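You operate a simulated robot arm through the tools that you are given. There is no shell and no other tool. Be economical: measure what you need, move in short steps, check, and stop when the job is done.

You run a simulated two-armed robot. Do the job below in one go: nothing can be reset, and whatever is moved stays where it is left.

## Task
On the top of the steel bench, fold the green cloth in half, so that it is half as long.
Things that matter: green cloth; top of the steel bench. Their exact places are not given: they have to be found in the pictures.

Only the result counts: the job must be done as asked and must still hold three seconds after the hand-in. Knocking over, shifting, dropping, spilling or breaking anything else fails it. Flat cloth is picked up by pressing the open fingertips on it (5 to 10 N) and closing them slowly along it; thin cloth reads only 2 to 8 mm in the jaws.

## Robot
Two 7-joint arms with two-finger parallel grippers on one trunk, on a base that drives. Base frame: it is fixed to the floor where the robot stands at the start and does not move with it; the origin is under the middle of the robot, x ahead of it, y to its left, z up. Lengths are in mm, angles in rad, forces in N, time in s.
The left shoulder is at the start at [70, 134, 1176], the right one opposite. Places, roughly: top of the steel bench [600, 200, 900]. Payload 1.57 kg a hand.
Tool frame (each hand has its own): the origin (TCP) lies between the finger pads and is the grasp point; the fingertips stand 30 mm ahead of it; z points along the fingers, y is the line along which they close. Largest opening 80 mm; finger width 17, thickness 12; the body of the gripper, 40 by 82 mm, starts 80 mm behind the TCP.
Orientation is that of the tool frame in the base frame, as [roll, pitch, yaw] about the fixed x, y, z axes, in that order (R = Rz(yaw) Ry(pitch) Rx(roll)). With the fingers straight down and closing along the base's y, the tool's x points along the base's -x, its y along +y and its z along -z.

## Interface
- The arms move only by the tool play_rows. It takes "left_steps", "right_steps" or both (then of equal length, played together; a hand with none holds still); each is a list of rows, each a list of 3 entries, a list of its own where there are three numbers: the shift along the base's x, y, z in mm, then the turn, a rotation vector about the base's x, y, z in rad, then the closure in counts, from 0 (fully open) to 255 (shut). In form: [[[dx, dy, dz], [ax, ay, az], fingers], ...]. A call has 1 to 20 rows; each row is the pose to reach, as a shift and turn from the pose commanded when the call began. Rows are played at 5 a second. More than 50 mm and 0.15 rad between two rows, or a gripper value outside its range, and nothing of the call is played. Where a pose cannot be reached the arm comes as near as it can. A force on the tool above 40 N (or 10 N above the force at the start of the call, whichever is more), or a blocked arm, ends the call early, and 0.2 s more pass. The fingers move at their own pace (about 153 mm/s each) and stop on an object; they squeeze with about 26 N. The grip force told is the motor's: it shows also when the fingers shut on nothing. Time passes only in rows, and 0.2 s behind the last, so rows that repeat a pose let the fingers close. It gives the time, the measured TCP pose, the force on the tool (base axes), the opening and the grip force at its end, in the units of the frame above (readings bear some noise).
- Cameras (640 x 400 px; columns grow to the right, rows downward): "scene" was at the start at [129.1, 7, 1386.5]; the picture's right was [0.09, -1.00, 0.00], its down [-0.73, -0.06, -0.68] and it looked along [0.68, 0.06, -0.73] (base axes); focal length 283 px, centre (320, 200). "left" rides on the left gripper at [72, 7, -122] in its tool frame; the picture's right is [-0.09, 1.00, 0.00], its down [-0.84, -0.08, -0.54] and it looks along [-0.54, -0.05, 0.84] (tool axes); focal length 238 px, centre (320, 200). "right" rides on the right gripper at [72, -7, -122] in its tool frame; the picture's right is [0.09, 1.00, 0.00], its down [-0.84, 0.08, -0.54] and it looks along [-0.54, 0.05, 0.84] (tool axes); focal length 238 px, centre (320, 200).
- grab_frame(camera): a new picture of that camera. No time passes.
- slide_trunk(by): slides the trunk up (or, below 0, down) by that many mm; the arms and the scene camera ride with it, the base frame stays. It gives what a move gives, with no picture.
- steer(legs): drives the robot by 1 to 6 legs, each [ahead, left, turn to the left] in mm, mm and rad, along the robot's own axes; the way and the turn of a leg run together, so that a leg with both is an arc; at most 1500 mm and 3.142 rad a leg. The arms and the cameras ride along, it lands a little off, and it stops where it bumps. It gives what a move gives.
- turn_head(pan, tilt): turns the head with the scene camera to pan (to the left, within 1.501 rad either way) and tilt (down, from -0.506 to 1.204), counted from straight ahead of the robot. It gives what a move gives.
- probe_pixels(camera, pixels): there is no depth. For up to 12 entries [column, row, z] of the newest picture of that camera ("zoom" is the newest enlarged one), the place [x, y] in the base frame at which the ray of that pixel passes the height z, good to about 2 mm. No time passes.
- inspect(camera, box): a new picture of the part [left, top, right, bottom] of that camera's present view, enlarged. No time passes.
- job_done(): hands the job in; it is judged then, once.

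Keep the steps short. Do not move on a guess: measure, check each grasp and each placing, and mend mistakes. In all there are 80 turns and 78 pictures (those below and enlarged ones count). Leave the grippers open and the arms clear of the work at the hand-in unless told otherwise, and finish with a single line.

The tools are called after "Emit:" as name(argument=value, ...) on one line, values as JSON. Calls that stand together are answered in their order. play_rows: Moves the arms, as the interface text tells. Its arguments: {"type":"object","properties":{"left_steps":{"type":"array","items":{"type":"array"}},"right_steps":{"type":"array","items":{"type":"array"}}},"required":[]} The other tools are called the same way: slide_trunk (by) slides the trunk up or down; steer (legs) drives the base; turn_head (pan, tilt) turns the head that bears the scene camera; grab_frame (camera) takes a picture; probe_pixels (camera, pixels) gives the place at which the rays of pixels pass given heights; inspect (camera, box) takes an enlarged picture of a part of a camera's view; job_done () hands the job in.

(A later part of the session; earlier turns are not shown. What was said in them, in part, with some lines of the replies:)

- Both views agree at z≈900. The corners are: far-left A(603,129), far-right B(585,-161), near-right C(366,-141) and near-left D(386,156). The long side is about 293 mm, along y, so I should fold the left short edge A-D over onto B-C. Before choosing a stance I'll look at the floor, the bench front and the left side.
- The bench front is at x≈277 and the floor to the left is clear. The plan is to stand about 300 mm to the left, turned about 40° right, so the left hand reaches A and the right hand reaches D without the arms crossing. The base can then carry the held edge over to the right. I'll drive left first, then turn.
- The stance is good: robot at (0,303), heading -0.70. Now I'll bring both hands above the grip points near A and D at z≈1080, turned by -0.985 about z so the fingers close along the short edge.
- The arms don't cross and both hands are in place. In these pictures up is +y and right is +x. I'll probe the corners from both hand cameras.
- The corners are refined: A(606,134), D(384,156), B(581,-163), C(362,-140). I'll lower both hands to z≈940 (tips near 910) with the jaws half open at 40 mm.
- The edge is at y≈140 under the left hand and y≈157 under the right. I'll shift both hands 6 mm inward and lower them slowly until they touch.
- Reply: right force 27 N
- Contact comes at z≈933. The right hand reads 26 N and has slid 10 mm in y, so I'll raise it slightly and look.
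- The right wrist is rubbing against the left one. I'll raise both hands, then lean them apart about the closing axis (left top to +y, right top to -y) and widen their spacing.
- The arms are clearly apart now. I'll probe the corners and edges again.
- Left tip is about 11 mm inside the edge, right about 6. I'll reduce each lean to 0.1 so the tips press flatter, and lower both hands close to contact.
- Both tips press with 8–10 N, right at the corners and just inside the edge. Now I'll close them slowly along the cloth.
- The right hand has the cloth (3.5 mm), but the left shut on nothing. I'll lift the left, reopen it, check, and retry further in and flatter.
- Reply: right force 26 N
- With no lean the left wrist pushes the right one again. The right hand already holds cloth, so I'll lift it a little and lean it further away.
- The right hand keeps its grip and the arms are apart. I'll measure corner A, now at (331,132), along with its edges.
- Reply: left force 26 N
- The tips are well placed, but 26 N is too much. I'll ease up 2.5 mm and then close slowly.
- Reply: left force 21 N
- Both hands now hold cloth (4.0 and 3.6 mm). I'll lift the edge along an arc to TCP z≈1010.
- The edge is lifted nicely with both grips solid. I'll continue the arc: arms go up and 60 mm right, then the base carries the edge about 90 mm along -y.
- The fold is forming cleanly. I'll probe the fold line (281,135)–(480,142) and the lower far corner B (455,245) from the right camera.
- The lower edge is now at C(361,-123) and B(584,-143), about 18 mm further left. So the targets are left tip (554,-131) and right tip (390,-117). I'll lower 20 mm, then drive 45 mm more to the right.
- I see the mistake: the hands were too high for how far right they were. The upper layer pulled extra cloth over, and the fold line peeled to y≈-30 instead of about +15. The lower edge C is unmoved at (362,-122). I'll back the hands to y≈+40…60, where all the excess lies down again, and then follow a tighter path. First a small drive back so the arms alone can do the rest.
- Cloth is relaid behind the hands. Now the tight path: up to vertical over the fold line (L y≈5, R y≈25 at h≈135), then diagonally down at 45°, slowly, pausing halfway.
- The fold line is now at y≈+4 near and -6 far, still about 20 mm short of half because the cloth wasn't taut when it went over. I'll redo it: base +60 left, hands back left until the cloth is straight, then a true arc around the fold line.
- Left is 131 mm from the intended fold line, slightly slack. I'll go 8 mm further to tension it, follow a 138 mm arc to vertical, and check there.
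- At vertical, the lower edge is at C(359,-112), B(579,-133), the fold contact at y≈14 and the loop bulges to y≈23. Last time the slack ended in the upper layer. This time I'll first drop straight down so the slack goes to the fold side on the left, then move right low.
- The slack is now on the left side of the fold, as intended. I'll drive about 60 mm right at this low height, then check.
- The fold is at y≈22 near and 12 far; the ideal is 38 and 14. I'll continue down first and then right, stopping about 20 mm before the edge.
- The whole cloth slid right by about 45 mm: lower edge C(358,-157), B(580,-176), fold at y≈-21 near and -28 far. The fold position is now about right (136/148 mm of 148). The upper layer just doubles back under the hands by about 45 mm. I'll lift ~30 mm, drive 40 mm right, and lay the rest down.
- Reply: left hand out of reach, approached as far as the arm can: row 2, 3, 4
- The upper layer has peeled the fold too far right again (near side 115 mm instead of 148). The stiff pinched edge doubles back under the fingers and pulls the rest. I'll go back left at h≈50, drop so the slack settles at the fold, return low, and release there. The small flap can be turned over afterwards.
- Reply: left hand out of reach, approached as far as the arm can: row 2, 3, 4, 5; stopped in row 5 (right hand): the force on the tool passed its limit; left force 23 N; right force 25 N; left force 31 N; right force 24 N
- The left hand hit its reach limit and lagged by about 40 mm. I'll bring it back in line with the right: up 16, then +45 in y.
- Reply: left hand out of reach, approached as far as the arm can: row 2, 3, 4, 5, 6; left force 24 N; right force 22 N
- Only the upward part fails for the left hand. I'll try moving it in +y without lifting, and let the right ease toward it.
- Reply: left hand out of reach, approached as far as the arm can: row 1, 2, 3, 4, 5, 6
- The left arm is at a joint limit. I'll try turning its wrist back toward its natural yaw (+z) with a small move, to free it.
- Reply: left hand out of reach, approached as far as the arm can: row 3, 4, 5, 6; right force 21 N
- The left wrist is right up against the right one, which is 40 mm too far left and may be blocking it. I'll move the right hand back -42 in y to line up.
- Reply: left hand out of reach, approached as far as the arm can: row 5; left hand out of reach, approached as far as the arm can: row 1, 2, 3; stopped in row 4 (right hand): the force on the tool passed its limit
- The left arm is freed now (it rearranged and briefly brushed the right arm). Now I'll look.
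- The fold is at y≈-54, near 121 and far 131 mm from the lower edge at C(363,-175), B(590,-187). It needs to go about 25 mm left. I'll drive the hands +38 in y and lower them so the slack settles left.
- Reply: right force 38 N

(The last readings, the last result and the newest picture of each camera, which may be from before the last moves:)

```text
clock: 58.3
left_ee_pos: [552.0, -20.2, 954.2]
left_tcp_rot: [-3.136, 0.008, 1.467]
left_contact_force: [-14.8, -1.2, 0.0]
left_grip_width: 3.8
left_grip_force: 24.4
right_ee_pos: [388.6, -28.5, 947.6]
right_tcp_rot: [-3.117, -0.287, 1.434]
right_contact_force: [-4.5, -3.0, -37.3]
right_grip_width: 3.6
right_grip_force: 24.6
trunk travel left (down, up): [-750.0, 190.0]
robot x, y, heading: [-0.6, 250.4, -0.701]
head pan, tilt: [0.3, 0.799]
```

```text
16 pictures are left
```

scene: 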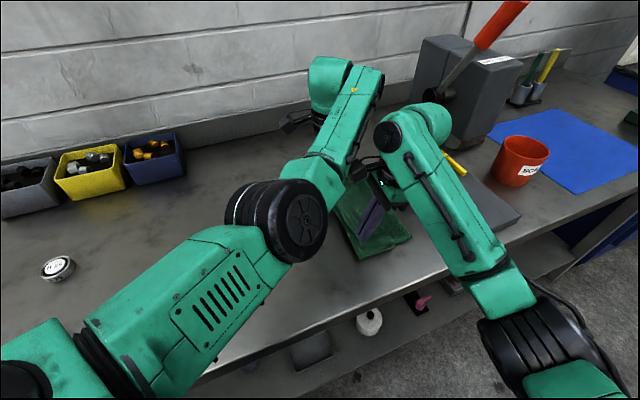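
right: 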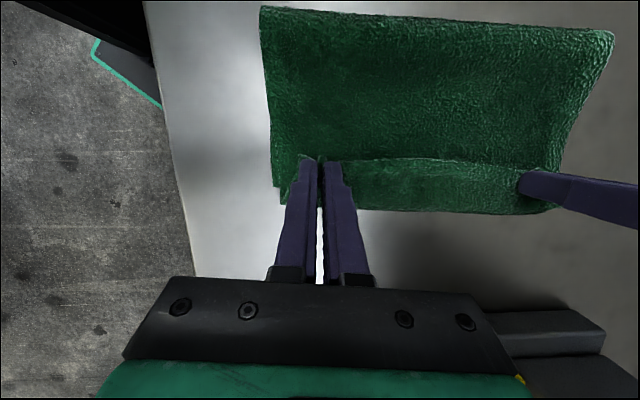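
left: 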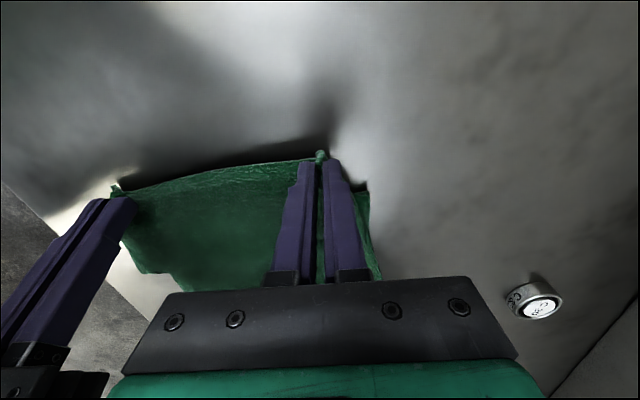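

The arms are pressing on each other again (right reads -37 N in z). I'll lean the left top toward +y and ease the right toward -y to separate the wrists.

Emit:
play_rows(left_steps=[[[0, 2, 2], [-0.07, 0.008, 0], 255], [[0, 4, 4], [-0.14, 0.016, 0], 255], [[0, 6, 6], [-0.2, 0.023, 0], 255], [[0, 6, 6], [-0.25, 0.03, 0], 255], [[0, 6, 6], [-0.25, 0.03, 0], 255]], right_steps=[[[0, -5, 0], [0, 0, 0], 255], [[0, -8, 0], [0, 0, 0], 255], [[0, -8, 0], [0, 0, 0], 255], [[0, -8, 0], [0, 0, 0], 255], [[0, -8, 0], [0, 0, 0], 255]])

Emit:
inspect(camera="scene", box=[200, 30, 520, 300])

```text
clock: 59.5
left_ee_pos: [550.4, -14.4, 958.1]
left_tcp_rot: [-3.131, 0.258, 1.468]
left_contact_force: [-10.7, -1.8, -1.0]
left_grip_width: 3.7
left_grip_force: 24.9
right_ee_pos: [390.0, -35.5, 950.1]
right_tcp_rot: [-3.124, -0.29, 1.437]
right_contact_force: [10.4, 0.8, 1.0]
right_grip_width: 3.6
right_grip_force: 24.4
trunk travel left (down, up): [-750.0, 190.0]
robot x, y, heading: [0.9, 248.6, -0.7]
head pan, tilt: [0.3, 0.799]
```

```text
1.48 times, centred on (360, 165) of scene
```

zoom: 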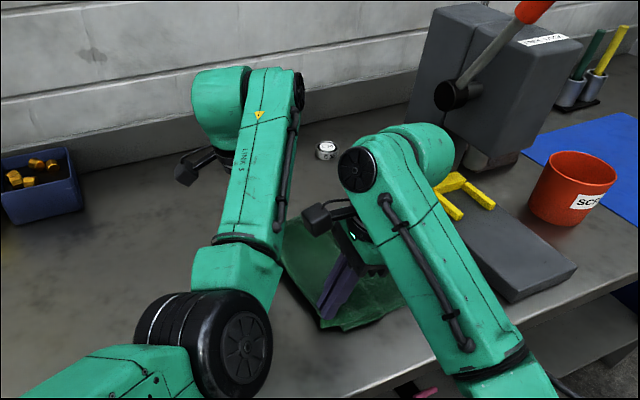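

The wrists are separated and only cloth tension remains. The hands sit about 148 mm and 165 mm left of the lower edge at h≈20–28. I'll drive 60 mm right at this low height and look.

Emit:
steer(legs=[[39, -46, 0]])

Emit:
grab_frame(camera="left")

Emit:
inspect(camera="scene", box=[260, 130, 460, 290])

```text
clock: 60.5
left_ee_pos: [551.7, -71.4, 960.1]
left_tcp_rot: [-3.132, 0.259, 1.471]
left_contact_force: [-12.5, -0.2, -1.4]
left_grip_width: 3.8
left_grip_force: 23.9
right_ee_pos: [389.6, -92.8, 950.0]
right_tcp_rot: [-3.121, -0.286, 1.437]
right_contact_force: [10.7, 1.3, 2.1]
right_grip_width: 3.8
right_grip_force: 24.2
trunk travel left (down, up): [-750.0, 190.0]
robot x, y, heading: [-1.0, 189.6, -0.696]
head pan, tilt: [0.3, 0.799]
```

```text
14 pictures are left
```

left: 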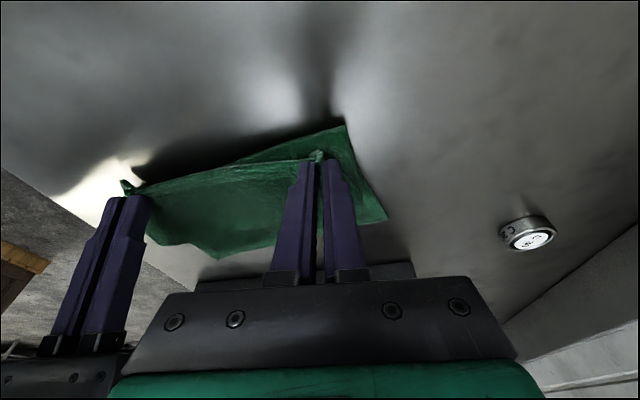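

```text
2.50 times, centred on (360, 210) of scene
```

zoom: 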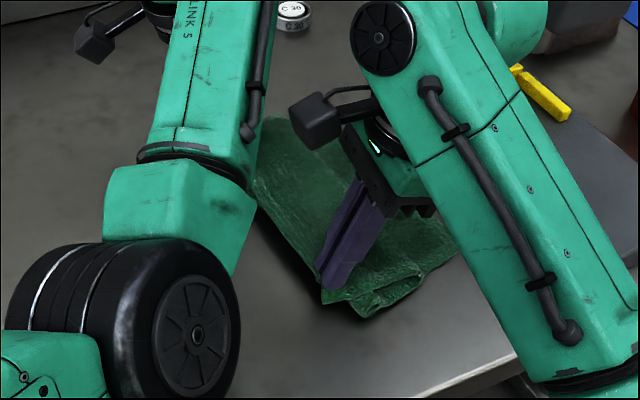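

Emit:
probe_pixels(camera="left", pixels=[[344, 125, 904], [220, 258, 901], [386, 217, 901], [240, 160, 905], [300, 243, 901]])

Emit:
probe_pixels(camera="zoom", pixels=[[455, 258, 901], [368, 316, 903], [322, 303, 903], [253, 180, 904], [424, 280, 903]])

```text
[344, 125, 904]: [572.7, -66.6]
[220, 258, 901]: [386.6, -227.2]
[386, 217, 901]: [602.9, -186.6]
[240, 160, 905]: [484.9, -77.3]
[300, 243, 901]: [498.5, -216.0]
```

```text
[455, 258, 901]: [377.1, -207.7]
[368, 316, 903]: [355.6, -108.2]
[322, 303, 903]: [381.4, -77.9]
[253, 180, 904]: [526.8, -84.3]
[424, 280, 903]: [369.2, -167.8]
```

Cloth is now getting skewed and dragged, so I'm changing method. Lift the cloth so it hangs from both hands, turn the robot to face the bench (the arms return to their natural, non-crossing posture), and lay it down folded. The free edge touches first, the hands go ahead one half-length while lowering, then come back. The cloth leaves the fingers on the correct side for that. First, trunk up 190.

Emit:
slide_trunk(by=190)

Emit:
steer(legs=[[0, 0, 0.7]])

Emit:
turn_head(pan=0.0, tilt=0.9)

Emit:
grab_frame(camera="scene")

```text
clock: 62.5
left_ee_pos: [551.9, -73.3, 1149.2]
left_tcp_rot: [-3.13, 0.257, 1.47]
left_contact_force: [-10.7, -0.1, -0.7]
left_grip_width: 3.7
left_grip_force: 24.9
right_ee_pos: [391.0, -96.0, 1141.0]
right_tcp_rot: [-3.122, -0.289, 1.438]
right_contact_force: [11.1, 0.8, 1.1]
right_grip_width: 3.7
right_grip_force: 24.4
trunk travel left (down, up): [-940.0, 0.0]
robot x, y, heading: [-1.8, 187.0, -0.702]
head pan, tilt: [0.3, 0.799]
```

```text
clock: 64.8
left_ee_pos: [589.5, 346.6, 1150.0]
left_tcp_rot: [-3.133, 0.257, 2.174]
left_contact_force: [-7.5, -7.2, -0.6]
left_grip_width: 3.8
left_grip_force: 24.8
right_ee_pos: [481.3, 224.2, 1139.3]
right_tcp_rot: [-3.123, -0.291, 2.141]
right_contact_force: [7.3, 7.8, 0.4]
right_grip_width: 3.5
right_grip_force: 24.2
trunk travel left (down, up): [-940.0, 0.0]
robot x, y, heading: [1.0, 189.7, 0.001]
head pan, tilt: [0.3, 0.799]
```

```text
clock: 65.6
left_ee_pos: [589.4, 345.2, 1149.8]
left_tcp_rot: [-3.131, 0.256, 2.175]
left_contact_force: [-6.8, -6.9, -0.4]
left_grip_width: 3.4
left_grip_force: 24.6
right_ee_pos: [480.7, 226.3, 1140.9]
right_tcp_rot: [-3.124, -0.29, 2.141]
right_contact_force: [5.9, 6.3, 1.0]
right_grip_width: 3.6
right_grip_force: 25.0
trunk travel left (down, up): [-940.0, 0.0]
robot x, y, heading: [0.6, 186.5, 0.0]
head pan, tilt: [0.0, 0.901]
```

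```text
12 pictures are left
```

scene: 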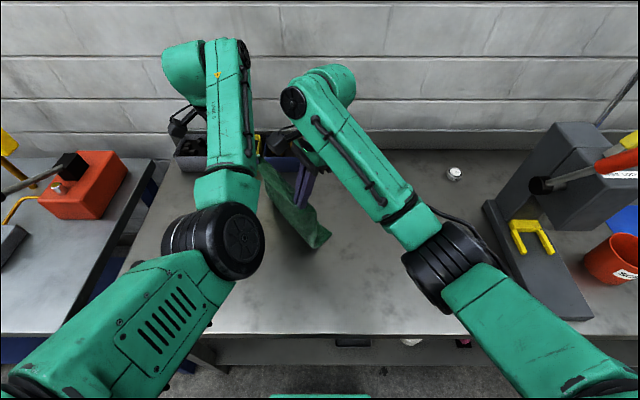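

Hands are clear and the cloth hangs well. Now I'll bring the arms square: L to (440,270), R to (440,110), yaw +0.97, raising gradually to z≈1235 so the free edge clears the bench.

Emit:
play_rows(left_steps=[[[-19, -9, 10], [0, 0, 0.121], 255], [[-37, -19, 20], [0, 0, 0.242], 255], [[-56, -28, 30], [0, 0, 0.363], 255], [[-75, -38, 40], [0, 0, 0.484], 255], [[-93, -47, 51], [0, 0, 0.605], 255], [[-112, -57, 63], [0, 0, 0.726], 255], [[-130, -66, 75], [0, 0, 0.847], 255], [[-149, -76, 85], [0, 0, 0.967], 255], [[-149, -76, 85], [0, 0, 0.967], 255]], right_steps=[[[-5, -14, 12], [0, 0, 0.125], 255], [[-10, -29, 24], [0, 0, 0.25], 255], [[-15, -43, 36], [0, 0, 0.375], 255], [[-21, -58, 48], [0, 0, 0.5], 255], [[-26, -72, 60], [0, 0, 0.625], 255], [[-31, -87, 72], [0, 0, 0.75], 255], [[-36, -101, 84], [0, 0, 0.875], 255], [[-41, -116, 95], [0, 0, 1.0], 255], [[-41, -116, 95], [0, 0, 1.0], 255]])

```text
clock: 66.7
left_ee_pos: [544.7, 322.3, 1179.6]
left_tcp_rot: [3.129, 0.274, 2.718]
left_contact_force: [-19.1, -29.2, 2.0]
left_grip_width: 5.4
left_grip_force: 25.4
left hand out of reach, approached as far as the arm can: row 3, 4, 5
right_ee_pos: [458.4, 168.4, 1195.2]
right_tcp_rot: [3.131, -0.289, 2.69]
right_contact_force: [19.2, 29.8, -3.8]
right_grip_width: 5.2
right_grip_force: 26.3
trunk travel left (down, up): [-940.0, 0.0]
robot x, y, heading: [-1.3, 190.8, 0.003]
head pan, tilt: [0.0, 0.901]
stopped in row 5 (left hand): the force on the tool passed its limit (the readings are from after the stop); the commanded pose is now the measured one
```

The left arm reached a limit and the cloth went tight (35 N), but both grips hold. I'll relieve it by swinging only the right hand around to stand square beside the left, at about (545,162). The base and trunk can do the rest of the motion.

Emit:
play_rows(right_steps=[[[10, 8, -3], [0, 0, 0.05], 255], [[30, 4, -6], [0, 0, 0.15], 255], [[45, 1, -9], [0, 0, 0.2], 255], [[60, -2, -12], [0, 0, 0.3], 255], [[75, -4, -15], [0, 0, 0.35], 255], [[87, -6, -15], [0, 0, 0.4], 255], [[87, -6, -15], [0, 0, 0.4], 255]])

Emit:
grab_frame(camera="scene")

```text
clock: 68.3
left_ee_pos: [546.3, 323.0, 1179.3]
left_tcp_rot: [3.124, 0.276, 2.722]
left_contact_force: [-2.8, -16.8, -0.8]
left_grip_width: 3.2
left_grip_force: 24.5
right_ee_pos: [524.9, 155.2, 1172.7]
right_tcp_rot: [3.14, -0.288, 3.089]
right_contact_force: [3.0, 16.4, 0.8]
right_grip_width: 2.7
right_grip_force: 23.9
right hand out of reach, approached as far as the arm can: row 6, 7
trunk travel left (down, up): [-940.0, 0.0]
robot x, y, heading: [-0.4, 188.1, 0.001]
head pan, tilt: [0.0, 0.901]
```

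```text
11 pictures are left
```

scene: 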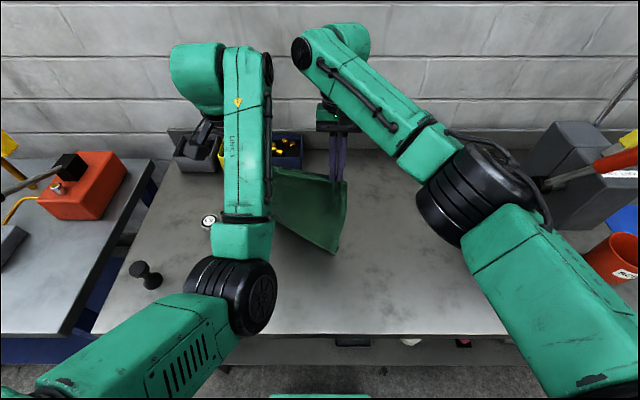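

Nearly square: the held edge runs from R tip (516,155) to L tip (554,323), skewed by 0.22 rad, so I'll drive along the cloth's own normal (0.975 ahead, 0.22 right). First back 200 mm, then ahead 75 mm so the trailing free edge lies toward the robot.

Emit:
steer(legs=[[-195, 44, 0]])

Emit:
steer(legs=[[73, -16, 0]])

Emit:
grab_frame(camera="scene")

```text
clock: 69.9
left_ee_pos: [353.5, 365.9, 1176.6]
left_tcp_rot: [3.128, 0.273, 2.722]
left_contact_force: [-4.1, -19.4, -2.5]
left_grip_width: 3.3
left_grip_force: 24.9
right_ee_pos: [332.3, 198.0, 1168.9]
right_tcp_rot: [-3.141, -0.294, 3.086]
right_contact_force: [3.9, 18.6, 0.8]
right_grip_width: 3.0
right_grip_force: 24.4
trunk travel left (down, up): [-940.0, 0.0]
robot x, y, heading: [-191.2, 228.6, 0.007]
head pan, tilt: [0.0, 0.901]
```

```text
clock: 71.0
left_ee_pos: [411.9, 353.1, 1182.6]
left_tcp_rot: [3.124, 0.284, 2.722]
left_contact_force: [-4.2, -18.2, -0.9]
left_grip_width: 3.4
left_grip_force: 23.9
right_ee_pos: [390.3, 185.3, 1176.1]
right_tcp_rot: [-3.139, -0.279, 3.087]
right_contact_force: [3.0, 17.8, 0.8]
right_grip_width: 3.2
right_grip_force: 24.5
trunk travel left (down, up): [-940.0, 0.0]
robot x, y, heading: [-126.1, 217.0, 0.003]
head pan, tilt: [0.0, 0.901]
```

```text
10 pictures are left
```

scene: 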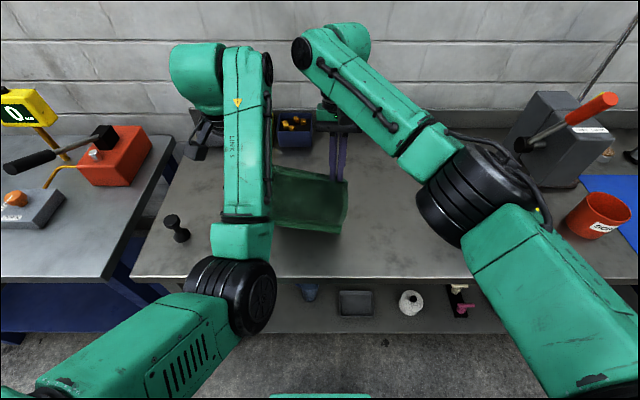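

Emit:
probe_pixels(camera="scene", pixels=[[340, 234, 901], [275, 226, 901], [346, 205, 901], [320, 277, 901]])

```text
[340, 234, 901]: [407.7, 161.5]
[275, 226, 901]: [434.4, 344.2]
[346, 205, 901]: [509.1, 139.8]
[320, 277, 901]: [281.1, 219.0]
```

The free edge is on the bench around x≈408–434, slightly ahead of the hands. I'll drive 50 mm more ahead so it trails behind, then check with an enlarged view.

Emit:
steer(legs=[[52, -12, 0]])

Emit:
inspect(camera="scene", box=[220, 120, 400, 270])

```text
clock: 71.9
left_ee_pos: [465.9, 342.5, 1181.7]
left_tcp_rot: [3.125, 0.283, 2.722]
left_contact_force: [-3.9, -16.8, -0.8]
left_grip_width: 3.1
left_grip_force: 24.1
right_ee_pos: [445.3, 173.1, 1174.6]
right_tcp_rot: [-3.14, -0.279, 3.091]
right_contact_force: [2.9, 16.6, 1.7]
right_grip_width: 2.8
right_grip_force: 23.9
trunk travel left (down, up): [-940.0, 0.0]
robot x, y, heading: [-71.4, 200.9, 0.004]
head pan, tilt: [0.0, 0.901]
```

```text
2.67 times, centred on (310, 195) of scene
```

zoom: 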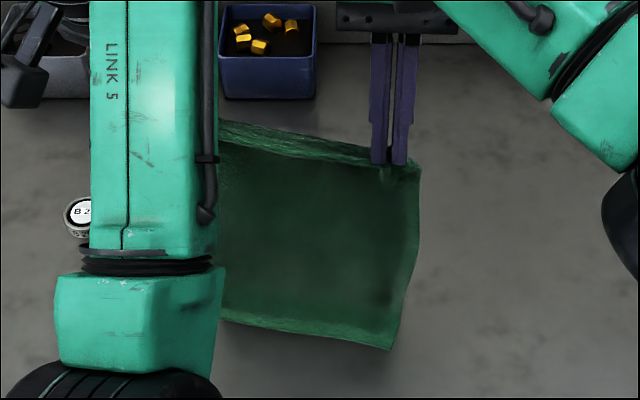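

Emit:
probe_pixels(camera="zoom", pixels=[[391, 350, 901], [221, 321, 901], [404, 308, 901], [225, 285, 901]])

```text
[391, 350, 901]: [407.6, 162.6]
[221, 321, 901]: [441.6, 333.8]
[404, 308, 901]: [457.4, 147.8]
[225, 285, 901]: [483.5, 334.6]
```

The free edge stays put at (408,163)–(442,334) and trails toward the robot, as wanted. Hands are 28 mm ahead of it. Now I'll lay the first half: lower 106 and drive 120 ahead, in alternating steps.

Emit:
slide_trunk(by=-34)

Emit:
steer(legs=[[39, -9, 0]])

Emit:
slide_trunk(by=-36)

Emit:
steer(legs=[[39, -9, 0]])

Emit:
slide_trunk(by=-36)

Emit:
steer(legs=[[37, -8, 0]])

Emit:
inspect(camera="scene", box=[220, 120, 400, 270])

```text
clock: 72.7
left_ee_pos: [473.7, 340.4, 1144.5]
left_tcp_rot: [3.125, 0.275, 2.723]
left_contact_force: [-2.8, -14.0, -1.0]
left_grip_width: 3.4
left_grip_force: 24.5
right_ee_pos: [449.6, 173.9, 1137.2]
right_tcp_rot: [3.139, -0.287, 3.092]
right_contact_force: [2.9, 16.0, 0.8]
right_grip_width: 3.0
right_grip_force: 24.0
trunk travel left (down, up): [-906.0, 34.0]
robot x, y, heading: [-73.4, 200.5, 0.002]
head pan, tilt: [0.0, 0.901]
```

```text
clock: 73.5
left_ee_pos: [503.8, 333.5, 1148.9]
left_tcp_rot: [3.125, 0.284, 2.722]
left_contact_force: [-3.3, -16.4, -0.3]
left_grip_width: 3.5
left_grip_force: 24.7
right_ee_pos: [482.5, 165.6, 1141.9]
right_tcp_rot: [3.141, -0.278, 3.089]
right_contact_force: [2.0, 16.3, 0.3]
right_grip_width: 2.9
right_grip_force: 24.1
trunk travel left (down, up): [-906.0, 34.0]
robot x, y, heading: [-33.8, 194.2, 0.002]
head pan, tilt: [0.0, 0.901]
```

```text
clock: 74.3
left_ee_pos: [511.6, 330.7, 1109.1]
left_tcp_rot: [3.126, 0.278, 2.721]
left_contact_force: [-2.8, -14.4, -1.0]
left_grip_width: 3.8
left_grip_force: 24.4
right_ee_pos: [489.8, 164.6, 1101.5]
right_tcp_rot: [3.137, -0.286, 3.09]
right_contact_force: [2.6, 13.5, 1.0]
right_grip_width: 2.8
right_grip_force: 24.4
trunk travel left (down, up): [-870.0, 70.0]
robot x, y, heading: [-34.3, 194.7, -0.001]
head pan, tilt: [0.0, 0.901]
```

```text
clock: 75.2
left_ee_pos: [543.8, 324.5, 1112.0]
left_tcp_rot: [3.124, 0.285, 2.723]
left_contact_force: [-3.4, -15.8, -0.7]
left_grip_width: 3.2
left_grip_force: 24.3
right_ee_pos: [521.5, 156.8, 1104.8]
right_tcp_rot: [-3.141, -0.281, 3.09]
right_contact_force: [2.3, 15.1, 0.7]
right_grip_width: 2.9
right_grip_force: 23.7
trunk travel left (down, up): [-870.0, 70.0]
robot x, y, heading: [3.1, 185.1, 0.002]
head pan, tilt: [0.0, 0.901]
```

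```text
clock: 76.0
left_ee_pos: [551.2, 322.8, 1072.5]
left_tcp_rot: [3.127, 0.275, 2.721]
left_contact_force: [-2.0, -13.2, 0.1]
left_grip_width: 3.3
left_grip_force: 24.6
right_ee_pos: [529.3, 156.5, 1065.6]
right_tcp_rot: [3.138, -0.288, 3.092]
right_contact_force: [2.3, 13.4, -0.1]
right_grip_width: 3.1
right_grip_force: 24.2
trunk travel left (down, up): [-834.0, 106.0]
robot x, y, heading: [5.0, 184.4, -0.001]
head pan, tilt: [0.0, 0.901]
```

```text
clock: 76.9
left_ee_pos: [582.1, 316.0, 1077.0]
left_tcp_rot: [3.125, 0.282, 2.722]
left_contact_force: [-2.8, -13.9, -0.8]
left_grip_width: 3.2
left_grip_force: 24.1
right_ee_pos: [559.1, 151.1, 1069.8]
right_tcp_rot: [3.137, -0.278, 3.092]
right_contact_force: [1.9, 14.7, 1.3]
right_grip_width: 2.9
right_grip_force: 24.2
trunk travel left (down, up): [-834.0, 106.0]
robot x, y, heading: [42.3, 178.9, 0.004]
head pan, tilt: [0.0, 0.901]
```

```text
2.67 times, centred on (310, 195) of scene
```

zoom: 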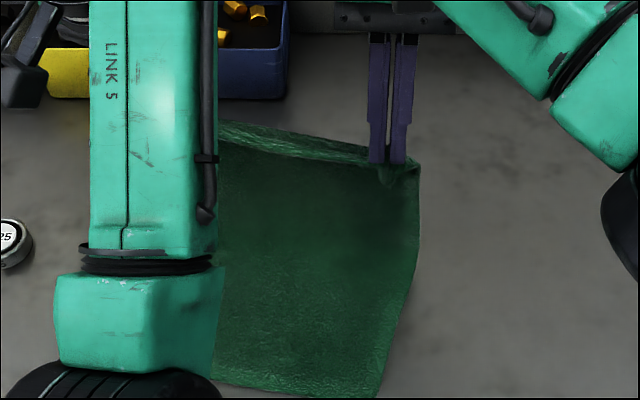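

Emit:
probe_pixels(camera="zoom", pixels=[[375, 396, 901], [220, 384, 901], [255, 101, 901], [68, 99, 901]])

```text
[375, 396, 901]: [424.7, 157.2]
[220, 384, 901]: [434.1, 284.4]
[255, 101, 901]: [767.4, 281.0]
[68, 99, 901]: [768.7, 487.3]
```

Now 142–148 mm lies on the bench and the hands are directly above the intended fold line at h≈143, which is exactly half. The bins are far away at x=767. Next is the second half: lower first, then back, alternating.

Emit:
slide_trunk(by=-38)

Emit:
steer(legs=[[-25, 5, 0]])

Emit:
slide_trunk(by=-34)

Emit:
steer(legs=[[-34, 7, 0]])

Emit:
slide_trunk(by=-34)

Emit:
steer(legs=[[-34, 7, 0]])

Emit:
inspect(camera="scene", box=[220, 140, 400, 300])

```text
clock: 77.7
left_ee_pos: [587.5, 313.9, 1035.2]
left_tcp_rot: [3.127, 0.277, 2.724]
left_contact_force: [-3.4, -12.8, -1.2]
left_grip_width: 3.4
left_grip_force: 24.2
right_ee_pos: [566.0, 150.3, 1027.2]
right_tcp_rot: [3.136, -0.286, 3.095]
right_contact_force: [1.8, 13.1, -0.2]
right_grip_width: 3.0
right_grip_force: 23.5
trunk travel left (down, up): [-796.0, 144.0]
robot x, y, heading: [39.7, 179.3, 0.006]
head pan, tilt: [0.0, 0.901]
```

```text
clock: 78.5
left_ee_pos: [567.7, 319.6, 1032.7]
left_tcp_rot: [3.127, 0.272, 2.722]
left_contact_force: [-1.4, -14.7, -1.2]
left_grip_width: 3.4
left_grip_force: 24.6
right_ee_pos: [545.6, 151.9, 1025.2]
right_tcp_rot: [3.137, -0.29, 3.093]
right_contact_force: [3.3, 13.5, 0.8]
right_grip_width: 3.4
right_grip_force: 24.6
trunk travel left (down, up): [-796.0, 144.0]
robot x, y, heading: [18.3, 186.1, -0.001]
head pan, tilt: [0.0, 0.901]
```

```text
clock: 79.3
left_ee_pos: [563.2, 320.3, 1000.9]
left_tcp_rot: [3.126, 0.277, 2.724]
left_contact_force: [-2.3, -12.6, 0.0]
left_grip_width: 3.4
left_grip_force: 24.1
right_ee_pos: [540.5, 154.9, 994.6]
right_tcp_rot: [3.135, -0.287, 3.094]
right_contact_force: [2.3, 12.4, 1.0]
right_grip_width: 2.9
right_grip_force: 23.7
trunk travel left (down, up): [-762.0, 178.0]
robot x, y, heading: [20.5, 186.5, 0.008]
head pan, tilt: [0.0, 0.901]
```

```text
clock: 80.2
left_ee_pos: [533.9, 326.1, 998.6]
left_tcp_rot: [3.128, 0.273, 2.722]
left_contact_force: [-2.3, -14.0, -0.6]
left_grip_width: 3.1
left_grip_force: 24.1
right_ee_pos: [510.9, 159.4, 991.9]
right_tcp_rot: [3.136, -0.291, 3.093]
right_contact_force: [3.4, 12.6, 1.0]
right_grip_width: 3.0
right_grip_force: 24.6
trunk travel left (down, up): [-762.0, 178.0]
robot x, y, heading: [-17.6, 185.8, 0.002]
head pan, tilt: [0.0, 0.901]
```

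```text
clock: 81.0
left_ee_pos: [527.7, 325.6, 967.0]
left_tcp_rot: [3.126, 0.277, 2.72]
left_contact_force: [-2.7, -11.0, 0.5]
left_grip_width: 3.2
left_grip_force: 24.2
right_ee_pos: [505.1, 160.6, 960.6]
right_tcp_rot: [3.133, -0.283, 3.092]
right_contact_force: [1.9, 11.5, 2.0]
right_grip_width: 2.9
right_grip_force: 24.4
trunk travel left (down, up): [-728.0, 212.0]
robot x, y, heading: [-16.7, 192.6, 0.006]
head pan, tilt: [0.0, 0.901]
```

```text
clock: 81.8
left_ee_pos: [497.9, 332.3, 964.3]
left_tcp_rot: [3.127, 0.272, 2.721]
left_contact_force: [-2.8, -13.3, -1.6]
left_grip_width: 3.5
left_grip_force: 24.1
right_ee_pos: [475.8, 167.7, 958.1]
right_tcp_rot: [3.136, -0.29, 3.093]
right_contact_force: [4.0, 13.1, -0.4]
right_grip_width: 2.8
right_grip_force: 24.4
trunk travel left (down, up): [-728.0, 212.0]
robot x, y, heading: [-49.2, 198.1, 0.001]
head pan, tilt: [0.0, 0.901]
```

```text
2.50 times, centred on (310, 220) of scene
```

zoom: 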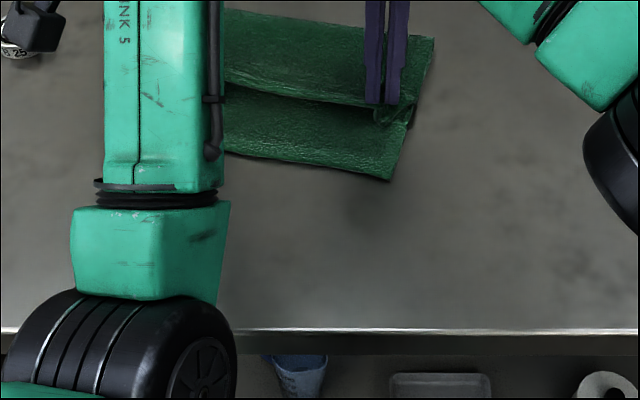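

The fold is forming cleanly. I'll measure the free edge and fold line.

Emit:
probe_pixels(camera="zoom", pixels=[[390, 180, 901], [226, 154, 901], [434, 38, 903], [226, 10, 903], [300, 166, 901], [300, 20, 903]])

```text
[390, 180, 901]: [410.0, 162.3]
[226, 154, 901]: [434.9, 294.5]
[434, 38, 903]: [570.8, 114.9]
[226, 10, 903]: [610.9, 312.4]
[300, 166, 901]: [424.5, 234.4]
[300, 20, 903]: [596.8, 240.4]
```

Free edge C corner is at (410,162); the fold line is still about 165 mm out and will tighten as the edge comes back. To align, the grips must move R (-43,+21), L (-51,+19). I'll lower 14 mm, then drive (-47,+20).

Emit:
slide_trunk(by=-14)

Emit:
steer(legs=[[-47, 20, 0]])

Emit:
inspect(camera="scene", box=[220, 140, 400, 300])

```text
clock: 82.4
left_ee_pos: [495.4, 332.4, 952.4]
left_tcp_rot: [3.127, 0.276, 2.72]
left_contact_force: [-1.7, -11.1, -0.8]
left_grip_width: 3.1
left_grip_force: 24.4
right_ee_pos: [472.7, 167.8, 944.9]
right_tcp_rot: [3.133, -0.283, 3.093]
right_contact_force: [2.2, 11.1, 0.8]
right_grip_width: 2.7
right_grip_force: 24.2
trunk travel left (down, up): [-714.0, 226.0]
robot x, y, heading: [-45.9, 198.1, 0.003]
head pan, tilt: [0.0, 0.901]
```

```text
clock: 83.4
left_ee_pos: [452.2, 351.9, 951.2]
left_tcp_rot: [3.129, 0.275, 2.72]
left_contact_force: [-2.0, -12.6, -0.5]
left_grip_width: 3.5
left_grip_force: 24.5
right_ee_pos: [429.3, 187.2, 945.0]
right_tcp_rot: [3.136, -0.288, 3.092]
right_contact_force: [2.6, 12.7, 0.7]
right_grip_width: 2.6
right_grip_force: 23.7
trunk travel left (down, up): [-714.0, 226.0]
robot x, y, heading: [-95.1, 220.6, 0.0]
head pan, tilt: [0.0, 0.901]
```

```text
2.50 times, centred on (310, 220) of scene
```

zoom: 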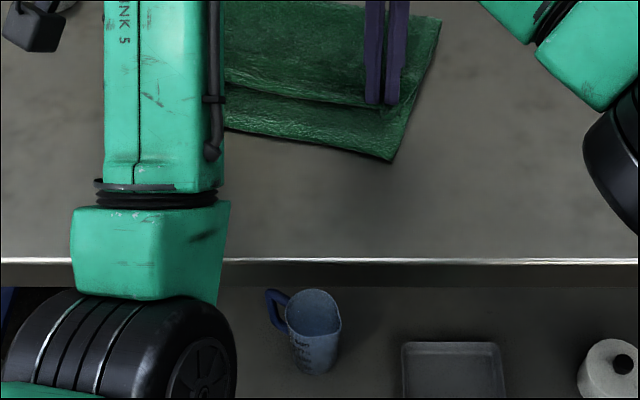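

Emit:
probe_pixels(camera="zoom", pixels=[[390, 162, 901], [226, 130, 901], [442, 16, 903], [300, 144, 901], [360, 104, 912], [228, 84, 912]])

```text
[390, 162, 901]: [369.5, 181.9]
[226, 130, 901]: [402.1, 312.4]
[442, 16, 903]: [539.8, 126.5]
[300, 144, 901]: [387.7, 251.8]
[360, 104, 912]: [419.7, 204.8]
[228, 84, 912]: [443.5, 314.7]
```

The whole cloth slid back about 40 mm instead of tightening: C is now (370,182), with the fold still about 20–30 mm too far out. Pulling low drags everything, while pulling from higher moves the fold, as I saw earlier. So: forward 40, up 38 (which draws the fold in), then down and back in alternating steps, lowering first.

Emit:
steer(legs=[[39, -10, 0]])

Emit:
slide_trunk(by=38)

Emit:
steer(legs=[[-10, 2, 0]])

Emit:
inspect(camera="scene", box=[220, 130, 400, 290])

```text
clock: 84.2
left_ee_pos: [485.2, 342.9, 954.2]
left_tcp_rot: [3.125, 0.28, 2.718]
left_contact_force: [-2.5, -11.8, -0.8]
left_grip_width: 3.4
left_grip_force: 24.0
right_ee_pos: [462.3, 178.1, 947.3]
right_tcp_rot: [3.137, -0.282, 3.094]
right_contact_force: [1.7, 11.7, 0.7]
right_grip_width: 2.6
right_grip_force: 23.8
trunk travel left (down, up): [-714.0, 226.0]
robot x, y, heading: [-59.9, 208.0, 0.001]
head pan, tilt: [0.0, 0.901]
```

```text
clock: 85.1
left_ee_pos: [487.6, 343.0, 991.0]
left_tcp_rot: [3.125, 0.277, 2.719]
left_contact_force: [-2.2, -11.2, -1.1]
left_grip_width: 3.2
left_grip_force: 24.4
right_ee_pos: [465.7, 177.5, 984.0]
right_tcp_rot: [3.132, -0.285, 3.094]
right_contact_force: [2.1, 9.8, 0.1]
right_grip_width: 3.0
right_grip_force: 23.9
trunk travel left (down, up): [-752.0, 188.0]
robot x, y, heading: [-60.0, 207.4, -0.003]
head pan, tilt: [0.0, 0.901]
```

```text
clock: 85.8
left_ee_pos: [479.1, 344.0, 990.5]
left_tcp_rot: [3.126, 0.274, 2.721]
left_contact_force: [-2.1, -11.3, -0.4]
left_grip_width: 3.1
left_grip_force: 24.3
right_ee_pos: [457.9, 180.2, 982.8]
right_tcp_rot: [3.132, -0.286, 3.092]
right_contact_force: [1.3, 10.7, -0.3]
right_grip_width: 3.0
right_grip_force: 23.6
trunk travel left (down, up): [-752.0, 188.0]
robot x, y, heading: [-68.0, 205.7, 0.006]
head pan, tilt: [0.0, 0.901]
```

```text
2.50 times, centred on (310, 210) of scene
```

zoom: 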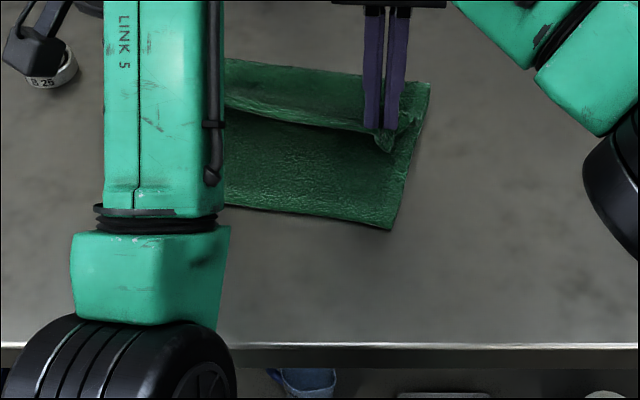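

Emit:
probe_pixels(camera="zoom", pixels=[[390, 230, 901], [226, 204, 901], [430, 84, 903], [226, 60, 903], [300, 217, 901], [300, 67, 903]])

```text
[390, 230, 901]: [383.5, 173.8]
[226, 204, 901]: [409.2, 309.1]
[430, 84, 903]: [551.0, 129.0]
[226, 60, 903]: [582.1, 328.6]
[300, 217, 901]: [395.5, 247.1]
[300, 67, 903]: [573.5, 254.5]
```

The fold is still 173 mm from the free edge, with the upper layer straight and taut. I'll go back to hanging vertically above the true half line (about 145 mm from the free edge) and raise to h≈145, which lifts the excess. Then I'll come down with back and lower balanced.

Emit:
steer(legs=[[78, -15, 0]])

Emit:
slide_trunk(by=92)

Emit:
inspect(camera="scene", box=[220, 130, 400, 290])

```text
clock: 86.9
left_ee_pos: [552.7, 330.1, 991.4]
left_tcp_rot: [3.126, 0.276, 2.719]
left_contact_force: [-2.0, -10.6, -0.6]
left_grip_width: 3.1
left_grip_force: 24.5
right_ee_pos: [530.1, 165.9, 985.4]
right_tcp_rot: [3.132, -0.281, 3.095]
right_contact_force: [0.7, 9.9, 0.5]
right_grip_width: 2.7
right_grip_force: 24.2
trunk travel left (down, up): [-752.0, 188.0]
robot x, y, heading: [8.5, 195.2, 0.003]
head pan, tilt: [0.0, 0.901]
```

```text
clock: 88.1
left_ee_pos: [554.6, 330.3, 1082.4]
left_tcp_rot: [3.128, 0.277, 2.721]
left_contact_force: [-2.1, -10.4, -0.3]
left_grip_width: 2.9
left_grip_force: 24.0
right_ee_pos: [533.0, 166.1, 1075.8]
right_tcp_rot: [3.13, -0.284, 3.094]
right_contact_force: [1.9, 9.5, 1.1]
right_grip_width: 3.0
right_grip_force: 23.6
trunk travel left (down, up): [-844.0, 96.0]
robot x, y, heading: [6.6, 194.9, 0.003]
head pan, tilt: [0.0, 0.901]
```

```text
2.50 times, centred on (310, 210) of scene
```

zoom: 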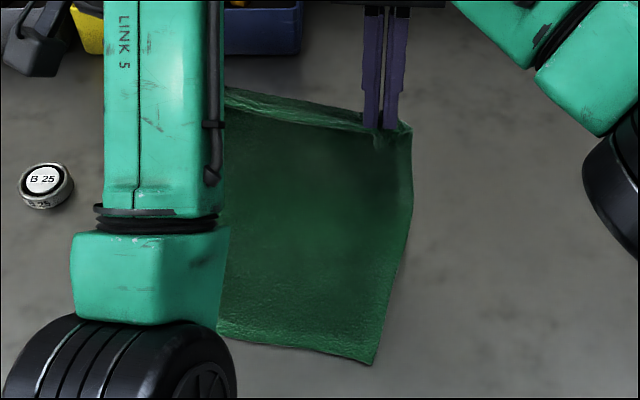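

Emit:
probe_pixels(camera="zoom", pixels=[[374, 363, 901], [219, 336, 901], [411, 217, 901], [411, 217, 930]])

```text
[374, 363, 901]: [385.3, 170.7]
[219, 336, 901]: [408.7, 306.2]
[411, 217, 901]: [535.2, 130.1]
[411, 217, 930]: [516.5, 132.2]
```

This is a good state: the free edge is at C(385,171), the hands hang above 138–147 mm of it and the cloth is taut at h≈149. Targets are a (-131,+31) shift and about 145 down. I'll come down in small, balanced steps, back then lower.

Emit:
slide_trunk(by=-8)

Emit:
steer(legs=[[-18, 4, 0]])

Emit:
slide_trunk(by=-18)

Emit:
steer(legs=[[-18, 4, 0]])

Emit:
slide_trunk(by=-18)

Emit:
steer(legs=[[-18, 4, 0]])

Emit:
slide_trunk(by=-18)

Emit:
steer(legs=[[-18, 4, 0]])

Emit:
slide_trunk(by=-18)

Emit:
steer(legs=[[-18, 4, 0]])

Emit:
slide_trunk(by=-18)

Emit:
inspect(camera="scene", box=[220, 130, 400, 290])

```text
clock: 88.7
left_ee_pos: [555.5, 331.2, 1074.9]
left_tcp_rot: [3.128, 0.275, 2.72]
left_contact_force: [-1.5, -10.1, -0.5]
left_grip_width: 2.9
left_grip_force: 24.2
right_ee_pos: [532.2, 166.4, 1067.4]
right_tcp_rot: [3.132, -0.285, 3.093]
right_contact_force: [1.7, 10.6, -0.1]
right_grip_width: 2.8
right_grip_force: 24.0
trunk travel left (down, up): [-836.0, 104.0]
robot x, y, heading: [10.2, 191.4, -0.001]
head pan, tilt: [0.0, 0.901]
```

```text
clock: 89.5
left_ee_pos: [540.6, 333.1, 1073.1]
left_tcp_rot: [3.129, 0.271, 2.72]
left_contact_force: [-1.6, -10.0, -1.3]
left_grip_width: 3.2
left_grip_force: 24.7
right_ee_pos: [518.0, 168.5, 1065.9]
right_tcp_rot: [3.131, -0.289, 3.093]
right_contact_force: [2.0, 10.0, 1.0]
right_grip_width: 2.5
right_grip_force: 23.7
trunk travel left (down, up): [-836.0, 104.0]
robot x, y, heading: [-9.2, 197.4, 0.009]
head pan, tilt: [0.0, 0.901]
```

```text
clock: 90.1
left_ee_pos: [538.2, 333.3, 1055.1]
left_tcp_rot: [3.129, 0.276, 2.719]
left_contact_force: [-1.5, -9.3, -1.1]
left_grip_width: 3.1
left_grip_force: 24.1
right_ee_pos: [515.3, 169.5, 1048.9]
right_tcp_rot: [3.129, -0.286, 3.096]
right_contact_force: [2.6, 8.2, -0.2]
right_grip_width: 3.0
right_grip_force: 24.1
trunk travel left (down, up): [-818.0, 122.0]
robot x, y, heading: [-8.7, 197.8, 0.001]
head pan, tilt: [0.0, 0.901]
```

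```text
clock: 90.9
left_ee_pos: [523.5, 336.6, 1055.1]
left_tcp_rot: [3.126, 0.271, 2.719]
left_contact_force: [-1.2, -10.0, -2.2]
left_grip_width: 3.2
left_grip_force: 24.2
right_ee_pos: [500.6, 173.7, 1048.2]
right_tcp_rot: [3.132, -0.288, 3.096]
right_contact_force: [2.3, 9.7, -0.2]
right_grip_width: 3.0
right_grip_force: 24.3
trunk travel left (down, up): [-818.0, 122.0]
robot x, y, heading: [-27.1, 202.8, 0.003]
head pan, tilt: [0.0, 0.901]
```

```text
clock: 91.6
left_ee_pos: [519.9, 338.3, 1038.0]
left_tcp_rot: [3.128, 0.276, 2.72]
left_contact_force: [-1.3, -9.0, -1.2]
left_grip_width: 3.3
left_grip_force: 24.5
right_ee_pos: [496.2, 174.1, 1031.7]
right_tcp_rot: [3.13, -0.285, 3.096]
right_contact_force: [1.0, 7.9, 0.5]
right_grip_width: 2.9
right_grip_force: 24.5
trunk travel left (down, up): [-800.0, 140.0]
robot x, y, heading: [-27.5, 201.5, -0.0]
head pan, tilt: [0.0, 0.901]
```

```text
clock: 92.3
left_ee_pos: [503.7, 339.5, 1037.3]
left_tcp_rot: [3.13, 0.273, 2.718]
left_contact_force: [-1.2, -9.2, 0.0]
left_grip_width: 3.4
left_grip_force: 23.9
right_ee_pos: [481.3, 177.6, 1029.0]
right_tcp_rot: [3.13, -0.289, 3.096]
right_contact_force: [3.0, 9.2, -0.6]
right_grip_width: 2.5
right_grip_force: 24.6
trunk travel left (down, up): [-800.0, 140.0]
robot x, y, heading: [-45.9, 202.9, 0.001]
head pan, tilt: [0.0, 0.901]
```

```text
clock: 93.0
left_ee_pos: [502.1, 341.1, 1020.2]
left_tcp_rot: [3.128, 0.277, 2.719]
left_contact_force: [-2.7, -8.3, -0.9]
left_grip_width: 3.3
left_grip_force: 24.5
right_ee_pos: [479.0, 177.7, 1014.8]
right_tcp_rot: [3.13, -0.285, 3.096]
right_contact_force: [2.3, 7.8, -0.3]
right_grip_width: 3.0
right_grip_force: 23.8
trunk travel left (down, up): [-782.0, 158.0]
robot x, y, heading: [-43.8, 209.5, -0.001]
head pan, tilt: [0.0, 0.901]
```

```text
clock: 93.8
left_ee_pos: [486.2, 344.3, 1019.0]
left_tcp_rot: [3.127, 0.272, 2.72]
left_contact_force: [-2.0, -9.6, -0.4]
left_grip_width: 3.1
left_grip_force: 24.3
right_ee_pos: [464.3, 181.9, 1012.0]
right_tcp_rot: [3.13, -0.288, 3.093]
right_contact_force: [2.6, 7.7, 0.4]
right_grip_width: 2.7
right_grip_force: 24.6
trunk travel left (down, up): [-782.0, 158.0]
robot x, y, heading: [-65.4, 212.5, -0.001]
head pan, tilt: [0.0, 0.901]
```

```text
clock: 94.4
left_ee_pos: [484.1, 344.7, 1001.6]
left_tcp_rot: [3.127, 0.277, 2.717]
left_contact_force: [-1.1, -7.8, -0.9]
left_grip_width: 3.1
left_grip_force: 24.2
right_ee_pos: [461.6, 183.2, 996.4]
right_tcp_rot: [3.129, -0.285, 3.098]
right_contact_force: [2.0, 8.1, 0.7]
right_grip_width: 3.0
right_grip_force: 23.6
trunk travel left (down, up): [-764.0, 176.0]
robot x, y, heading: [-63.1, 208.0, 0.0]
head pan, tilt: [0.0, 0.901]
```

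```text
clock: 95.2
left_ee_pos: [468.7, 348.6, 1000.5]
left_tcp_rot: [3.13, 0.271, 2.719]
left_contact_force: [-1.4, -9.1, -1.2]
left_grip_width: 3.2
left_grip_force: 23.7
right_ee_pos: [447.4, 186.2, 994.4]
right_tcp_rot: [3.129, -0.29, 3.094]
right_contact_force: [2.3, 8.5, 1.0]
right_grip_width: 2.7
right_grip_force: 23.9
trunk travel left (down, up): [-764.0, 176.0]
robot x, y, heading: [-82.5, 213.7, -0.0]
head pan, tilt: [0.0, 0.901]
```

```text
clock: 95.8
left_ee_pos: [466.5, 347.3, 983.9]
left_tcp_rot: [3.126, 0.277, 2.717]
left_contact_force: [-2.8, -7.7, 0.1]
left_grip_width: 3.2
left_grip_force: 24.7
right_ee_pos: [442.8, 186.3, 979.2]
right_tcp_rot: [3.129, -0.285, 3.096]
right_contact_force: [1.4, 7.8, 1.3]
right_grip_width: 3.0
right_grip_force: 24.4
trunk travel left (down, up): [-746.0, 194.0]
robot x, y, heading: [-82.6, 213.7, -0.007]
head pan, tilt: [0.0, 0.901]
```

```text
2.50 times, centred on (310, 210) of scene
```

zoom: 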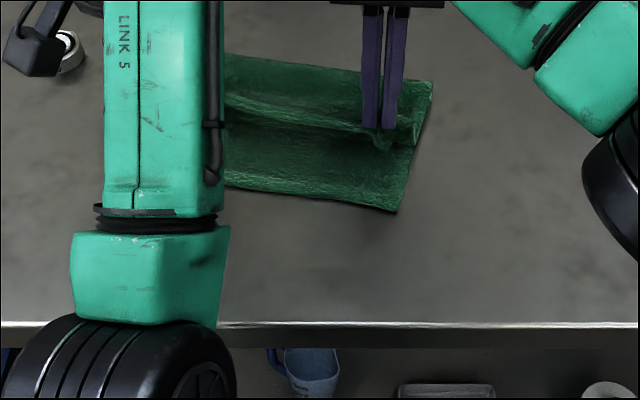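

Emit:
probe_pixels(camera="zoom", pixels=[[397, 212, 901], [226, 186, 901], [430, 83, 903], [226, 55, 903], [300, 197, 901], [300, 64, 903]])

```text
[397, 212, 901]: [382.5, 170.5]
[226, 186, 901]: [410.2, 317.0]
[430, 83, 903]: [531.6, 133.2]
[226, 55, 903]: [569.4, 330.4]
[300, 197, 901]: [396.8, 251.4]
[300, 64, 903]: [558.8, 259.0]
```

Excellent: the fold line is 153–158 mm from the free edge (ideal 148), and C is at (382,170). The remaining move is (-42,+12) and about 47 down, in small steps.

Emit:
steer(legs=[[-14, 4, 0]])

Emit:
slide_trunk(by=-16)

Emit:
steer(legs=[[-14, 4, 0]])

Emit:
slide_trunk(by=-15)

Emit:
steer(legs=[[-14, 4, 0]])

Emit:
slide_trunk(by=-10)

Emit:
inspect(camera="scene", box=[220, 130, 400, 290])

```text
clock: 96.6
left_ee_pos: [453.8, 352.2, 982.2]
left_tcp_rot: [3.128, 0.274, 2.717]
left_contact_force: [-1.4, -8.5, -0.3]
left_grip_width: 3.1
left_grip_force: 23.7
right_ee_pos: [431.1, 190.4, 976.8]
right_tcp_rot: [3.129, -0.285, 3.095]
right_contact_force: [1.8, 8.9, 0.5]
right_grip_width: 2.8
right_grip_force: 24.3
trunk travel left (down, up): [-746.0, 194.0]
robot x, y, heading: [-94.0, 218.0, 0.004]
head pan, tilt: [0.0, 0.901]
```

```text
clock: 97.2
left_ee_pos: [452.3, 351.7, 968.7]
left_tcp_rot: [3.125, 0.277, 2.716]
left_contact_force: [-2.5, -7.8, -0.9]
left_grip_width: 3.2
left_grip_force: 24.8
right_ee_pos: [429.1, 189.8, 961.4]
right_tcp_rot: [3.129, -0.285, 3.097]
right_contact_force: [1.4, 7.4, -0.5]
right_grip_width: 2.9
right_grip_force: 23.8
trunk travel left (down, up): [-730.0, 210.0]
robot x, y, heading: [-94.0, 217.1, 0.005]
head pan, tilt: [0.0, 0.901]
```

```text
clock: 98.0
left_ee_pos: [439.4, 355.5, 966.4]
left_tcp_rot: [3.129, 0.274, 2.718]
left_contact_force: [-1.8, -7.2, -0.1]
left_grip_width: 3.1
left_grip_force: 24.0
right_ee_pos: [416.4, 193.3, 960.4]
right_tcp_rot: [3.129, -0.286, 3.095]
right_contact_force: [1.4, 9.1, -0.1]
right_grip_width: 3.1
right_grip_force: 23.6
trunk travel left (down, up): [-730.0, 210.0]
robot x, y, heading: [-110.3, 221.8, 0.0]
head pan, tilt: [0.0, 0.901]
```

```text
clock: 98.7
left_ee_pos: [438.9, 357.3, 953.9]
left_tcp_rot: [3.129, 0.274, 2.717]
left_contact_force: [-1.1, -6.8, 0.3]
left_grip_width: 3.3
left_grip_force: 24.6
right_ee_pos: [416.1, 194.6, 947.8]
right_tcp_rot: [3.126, -0.285, 3.097]
right_contact_force: [1.7, 7.3, 1.4]
right_grip_width: 2.8
right_grip_force: 23.8
trunk travel left (down, up): [-715.0, 225.0]
robot x, y, heading: [-108.7, 218.6, 0.0]
head pan, tilt: [0.0, 0.901]
```

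```text
clock: 99.4
left_ee_pos: [426.0, 359.6, 951.6]
left_tcp_rot: [3.129, 0.275, 2.718]
left_contact_force: [-1.9, -8.3, -1.3]
left_grip_width: 3.3
left_grip_force: 24.6
right_ee_pos: [402.8, 197.5, 946.4]
right_tcp_rot: [3.127, -0.286, 3.095]
right_contact_force: [1.5, 7.3, 0.8]
right_grip_width: 2.9
right_grip_force: 24.0
trunk travel left (down, up): [-715.0, 225.0]
robot x, y, heading: [-121.1, 224.3, 0.004]
head pan, tilt: [0.0, 0.901]
```

```text
clock: 100.0
left_ee_pos: [422.2, 361.2, 944.3]
left_tcp_rot: [3.128, 0.276, 2.717]
left_contact_force: [-0.7, -6.1, 0.2]
left_grip_width: 3.2
left_grip_force: 24.9
right_ee_pos: [399.3, 199.8, 939.1]
right_tcp_rot: [3.127, -0.282, 3.098]
right_contact_force: [2.9, 7.2, 8.4]
right_grip_width: 2.8
right_grip_force: 24.3
trunk travel left (down, up): [-705.0, 235.0]
robot x, y, heading: [-120.2, 223.8, 0.004]
head pan, tilt: [0.0, 0.901]
```

```text
2.50 times, centred on (310, 210) of scene
```

zoom: 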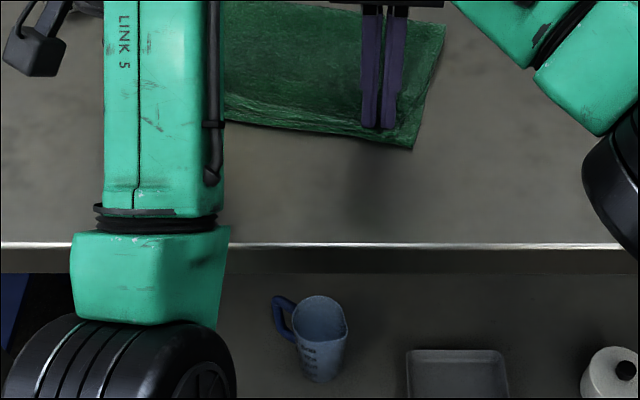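

Emit:
probe_pixels(camera="zoom", pixels=[[413, 150, 901], [226, 122, 901], [446, 26, 903], [300, 6, 903], [300, 131, 901], [410, 140, 905]])

```text
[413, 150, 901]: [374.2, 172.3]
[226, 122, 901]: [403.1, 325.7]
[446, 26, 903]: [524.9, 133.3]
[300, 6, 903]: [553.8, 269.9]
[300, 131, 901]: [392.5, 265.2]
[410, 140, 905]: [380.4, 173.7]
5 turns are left
```

The edges are aligned (grips 11 mm inside the free edge, the fold about 155 mm out). I'll release gently, raise with the trunk, and look.

Emit:
play_rows(left_steps=[[[0, 0, -2], [0, 0, 0], 255], [[0, 0, -4], [0, 0, 0], 235], [[0, 0, -4], [0, 0, 0], 205], [[0, 0, -4], [0, 0, 0], 175], [[0, 0, -4], [0, 0, 0], 175]], right_steps=[[[0, 0, 0], [0, 0, 0], 255], [[0, 0, 0], [0, 0, 0], 235], [[0, 0, 0], [0, 0, 0], 205], [[0, 0, 0], [0, 0, 0], 175], [[0, 0, 0], [0, 0, 0], 175]])

Emit:
slide_trunk(by=150)

Emit:
steer(legs=[[-150, 0, 0]])

Emit:
grab_frame(camera="scene")

```text
clock: 101.2
left_ee_pos: [422.5, 361.4, 939.8]
left_tcp_rot: [3.127, 0.275, 2.719]
left_contact_force: [0.6, -0.2, 0.5]
left_grip_width: 25.0
left_grip_force: 0.0
right_ee_pos: [399.2, 197.6, 936.9]
right_tcp_rot: [3.128, -0.285, 3.093]
right_contact_force: [0.2, -1.2, 2.7]
right_grip_width: 23.3
right_grip_force: 0.0
trunk travel left (down, up): [-705.0, 235.0]
robot x, y, heading: [-124.6, 222.1, 0.003]
head pan, tilt: [0.0, 0.901]
```

```text
clock: 103.0
left_ee_pos: [423.5, 361.3, 1090.4]
left_tcp_rot: [3.128, 0.276, 2.717]
left_contact_force: [0.5, -0.2, -0.6]
left_grip_width: 24.9
left_grip_force: 0.0
right_ee_pos: [400.9, 197.2, 1087.2]
right_tcp_rot: [3.129, -0.286, 3.093]
right_contact_force: [-0.1, 0.4, 0.4]
right_grip_width: 25.0
right_grip_force: 0.0
trunk travel left (down, up): [-855.0, 85.0]
robot x, y, heading: [-119.7, 227.0, 0.003]
head pan, tilt: [0.0, 0.901]
```

```text
clock: 104.3
left_ee_pos: [277.4, 360.6, 1088.3]
left_tcp_rot: [3.13, 0.275, 2.719]
left_contact_force: [-0.4, 0.0, -0.1]
left_grip_width: 25.2
left_grip_force: 0.1
right_ee_pos: [254.2, 198.6, 1085.3]
right_tcp_rot: [3.13, -0.287, 3.095]
right_contact_force: [0.7, -0.3, -0.4]
right_grip_width: 25.1
right_grip_force: 0.1
trunk travel left (down, up): [-855.0, 85.0]
robot x, y, heading: [-273.3, 225.8, 0.003]
head pan, tilt: [0.0, 0.901]
```

```text
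1 pictures are left
4 turns are left
```

scene: 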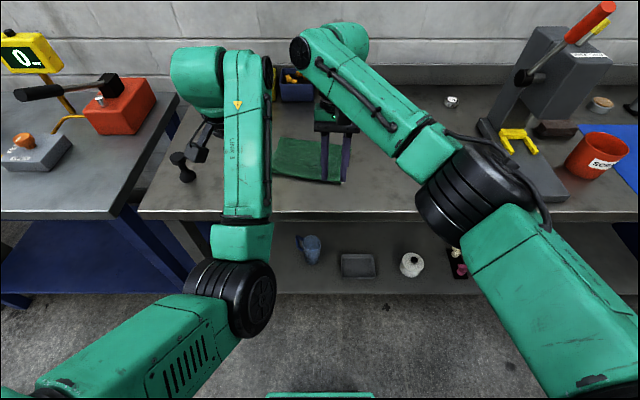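

Cloth is released and lying folded. I'll open the grippers fully and take the last picture from the right hand camera, which looks onto the cloth.

Emit:
play_rows(left_steps=[[[0, 0, 0], [0, 0, 0], 60], [[0, 0, 0], [0, 0, 0], 0], [[0, 0, 0], [0, 0, 0], 0]], right_steps=[[[0, 0, 0], [0, 0, 0], 60], [[0, 0, 0], [0, 0, 0], 0], [[0, 0, 0], [0, 0, 0], 0]])

Emit:
grab_frame(camera="right")

```text
clock: 105.1
left_ee_pos: [272.8, 361.4, 1090.0]
left_tcp_rot: [3.127, 0.275, 2.719]
left_contact_force: [0.2, 0.2, 0.0]
left_grip_width: 79.8
left_grip_force: 0.1
right_ee_pos: [252.0, 196.9, 1088.4]
right_tcp_rot: [3.129, -0.283, 3.094]
right_contact_force: [-0.4, 0.4, 0.2]
right_grip_width: 80.0
right_grip_force: 0.0
trunk travel left (down, up): [-855.0, 85.0]
robot x, y, heading: [-272.9, 227.8, 0.006]
head pan, tilt: [0.0, 0.901]
```

```text
0 pictures are left
3 turns are left
```

right: 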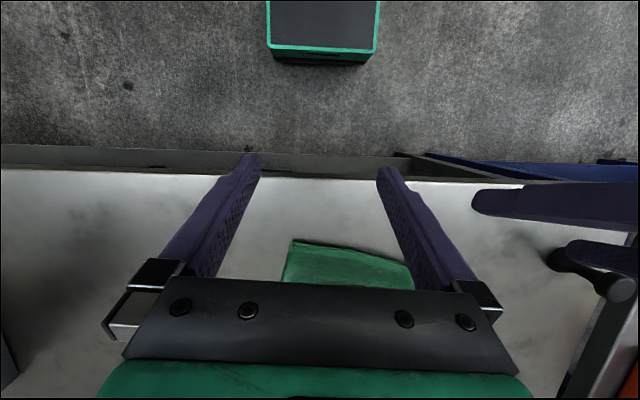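

The near edge lies flat and straight with no flap showing, and the grippers are open and clear of the work. I'm handing in.

Emit:
job_done()

```text
The job is handed in.
```

The green cloth is folded in half along its length on the bench (fold last measured about 155 mm from the free edge, 148 ideal) and was handed in with the grippers open and clear, but it ended up about 200–300 mm left of where it started and turned roughly 90°, and the last pictures show only part of it.
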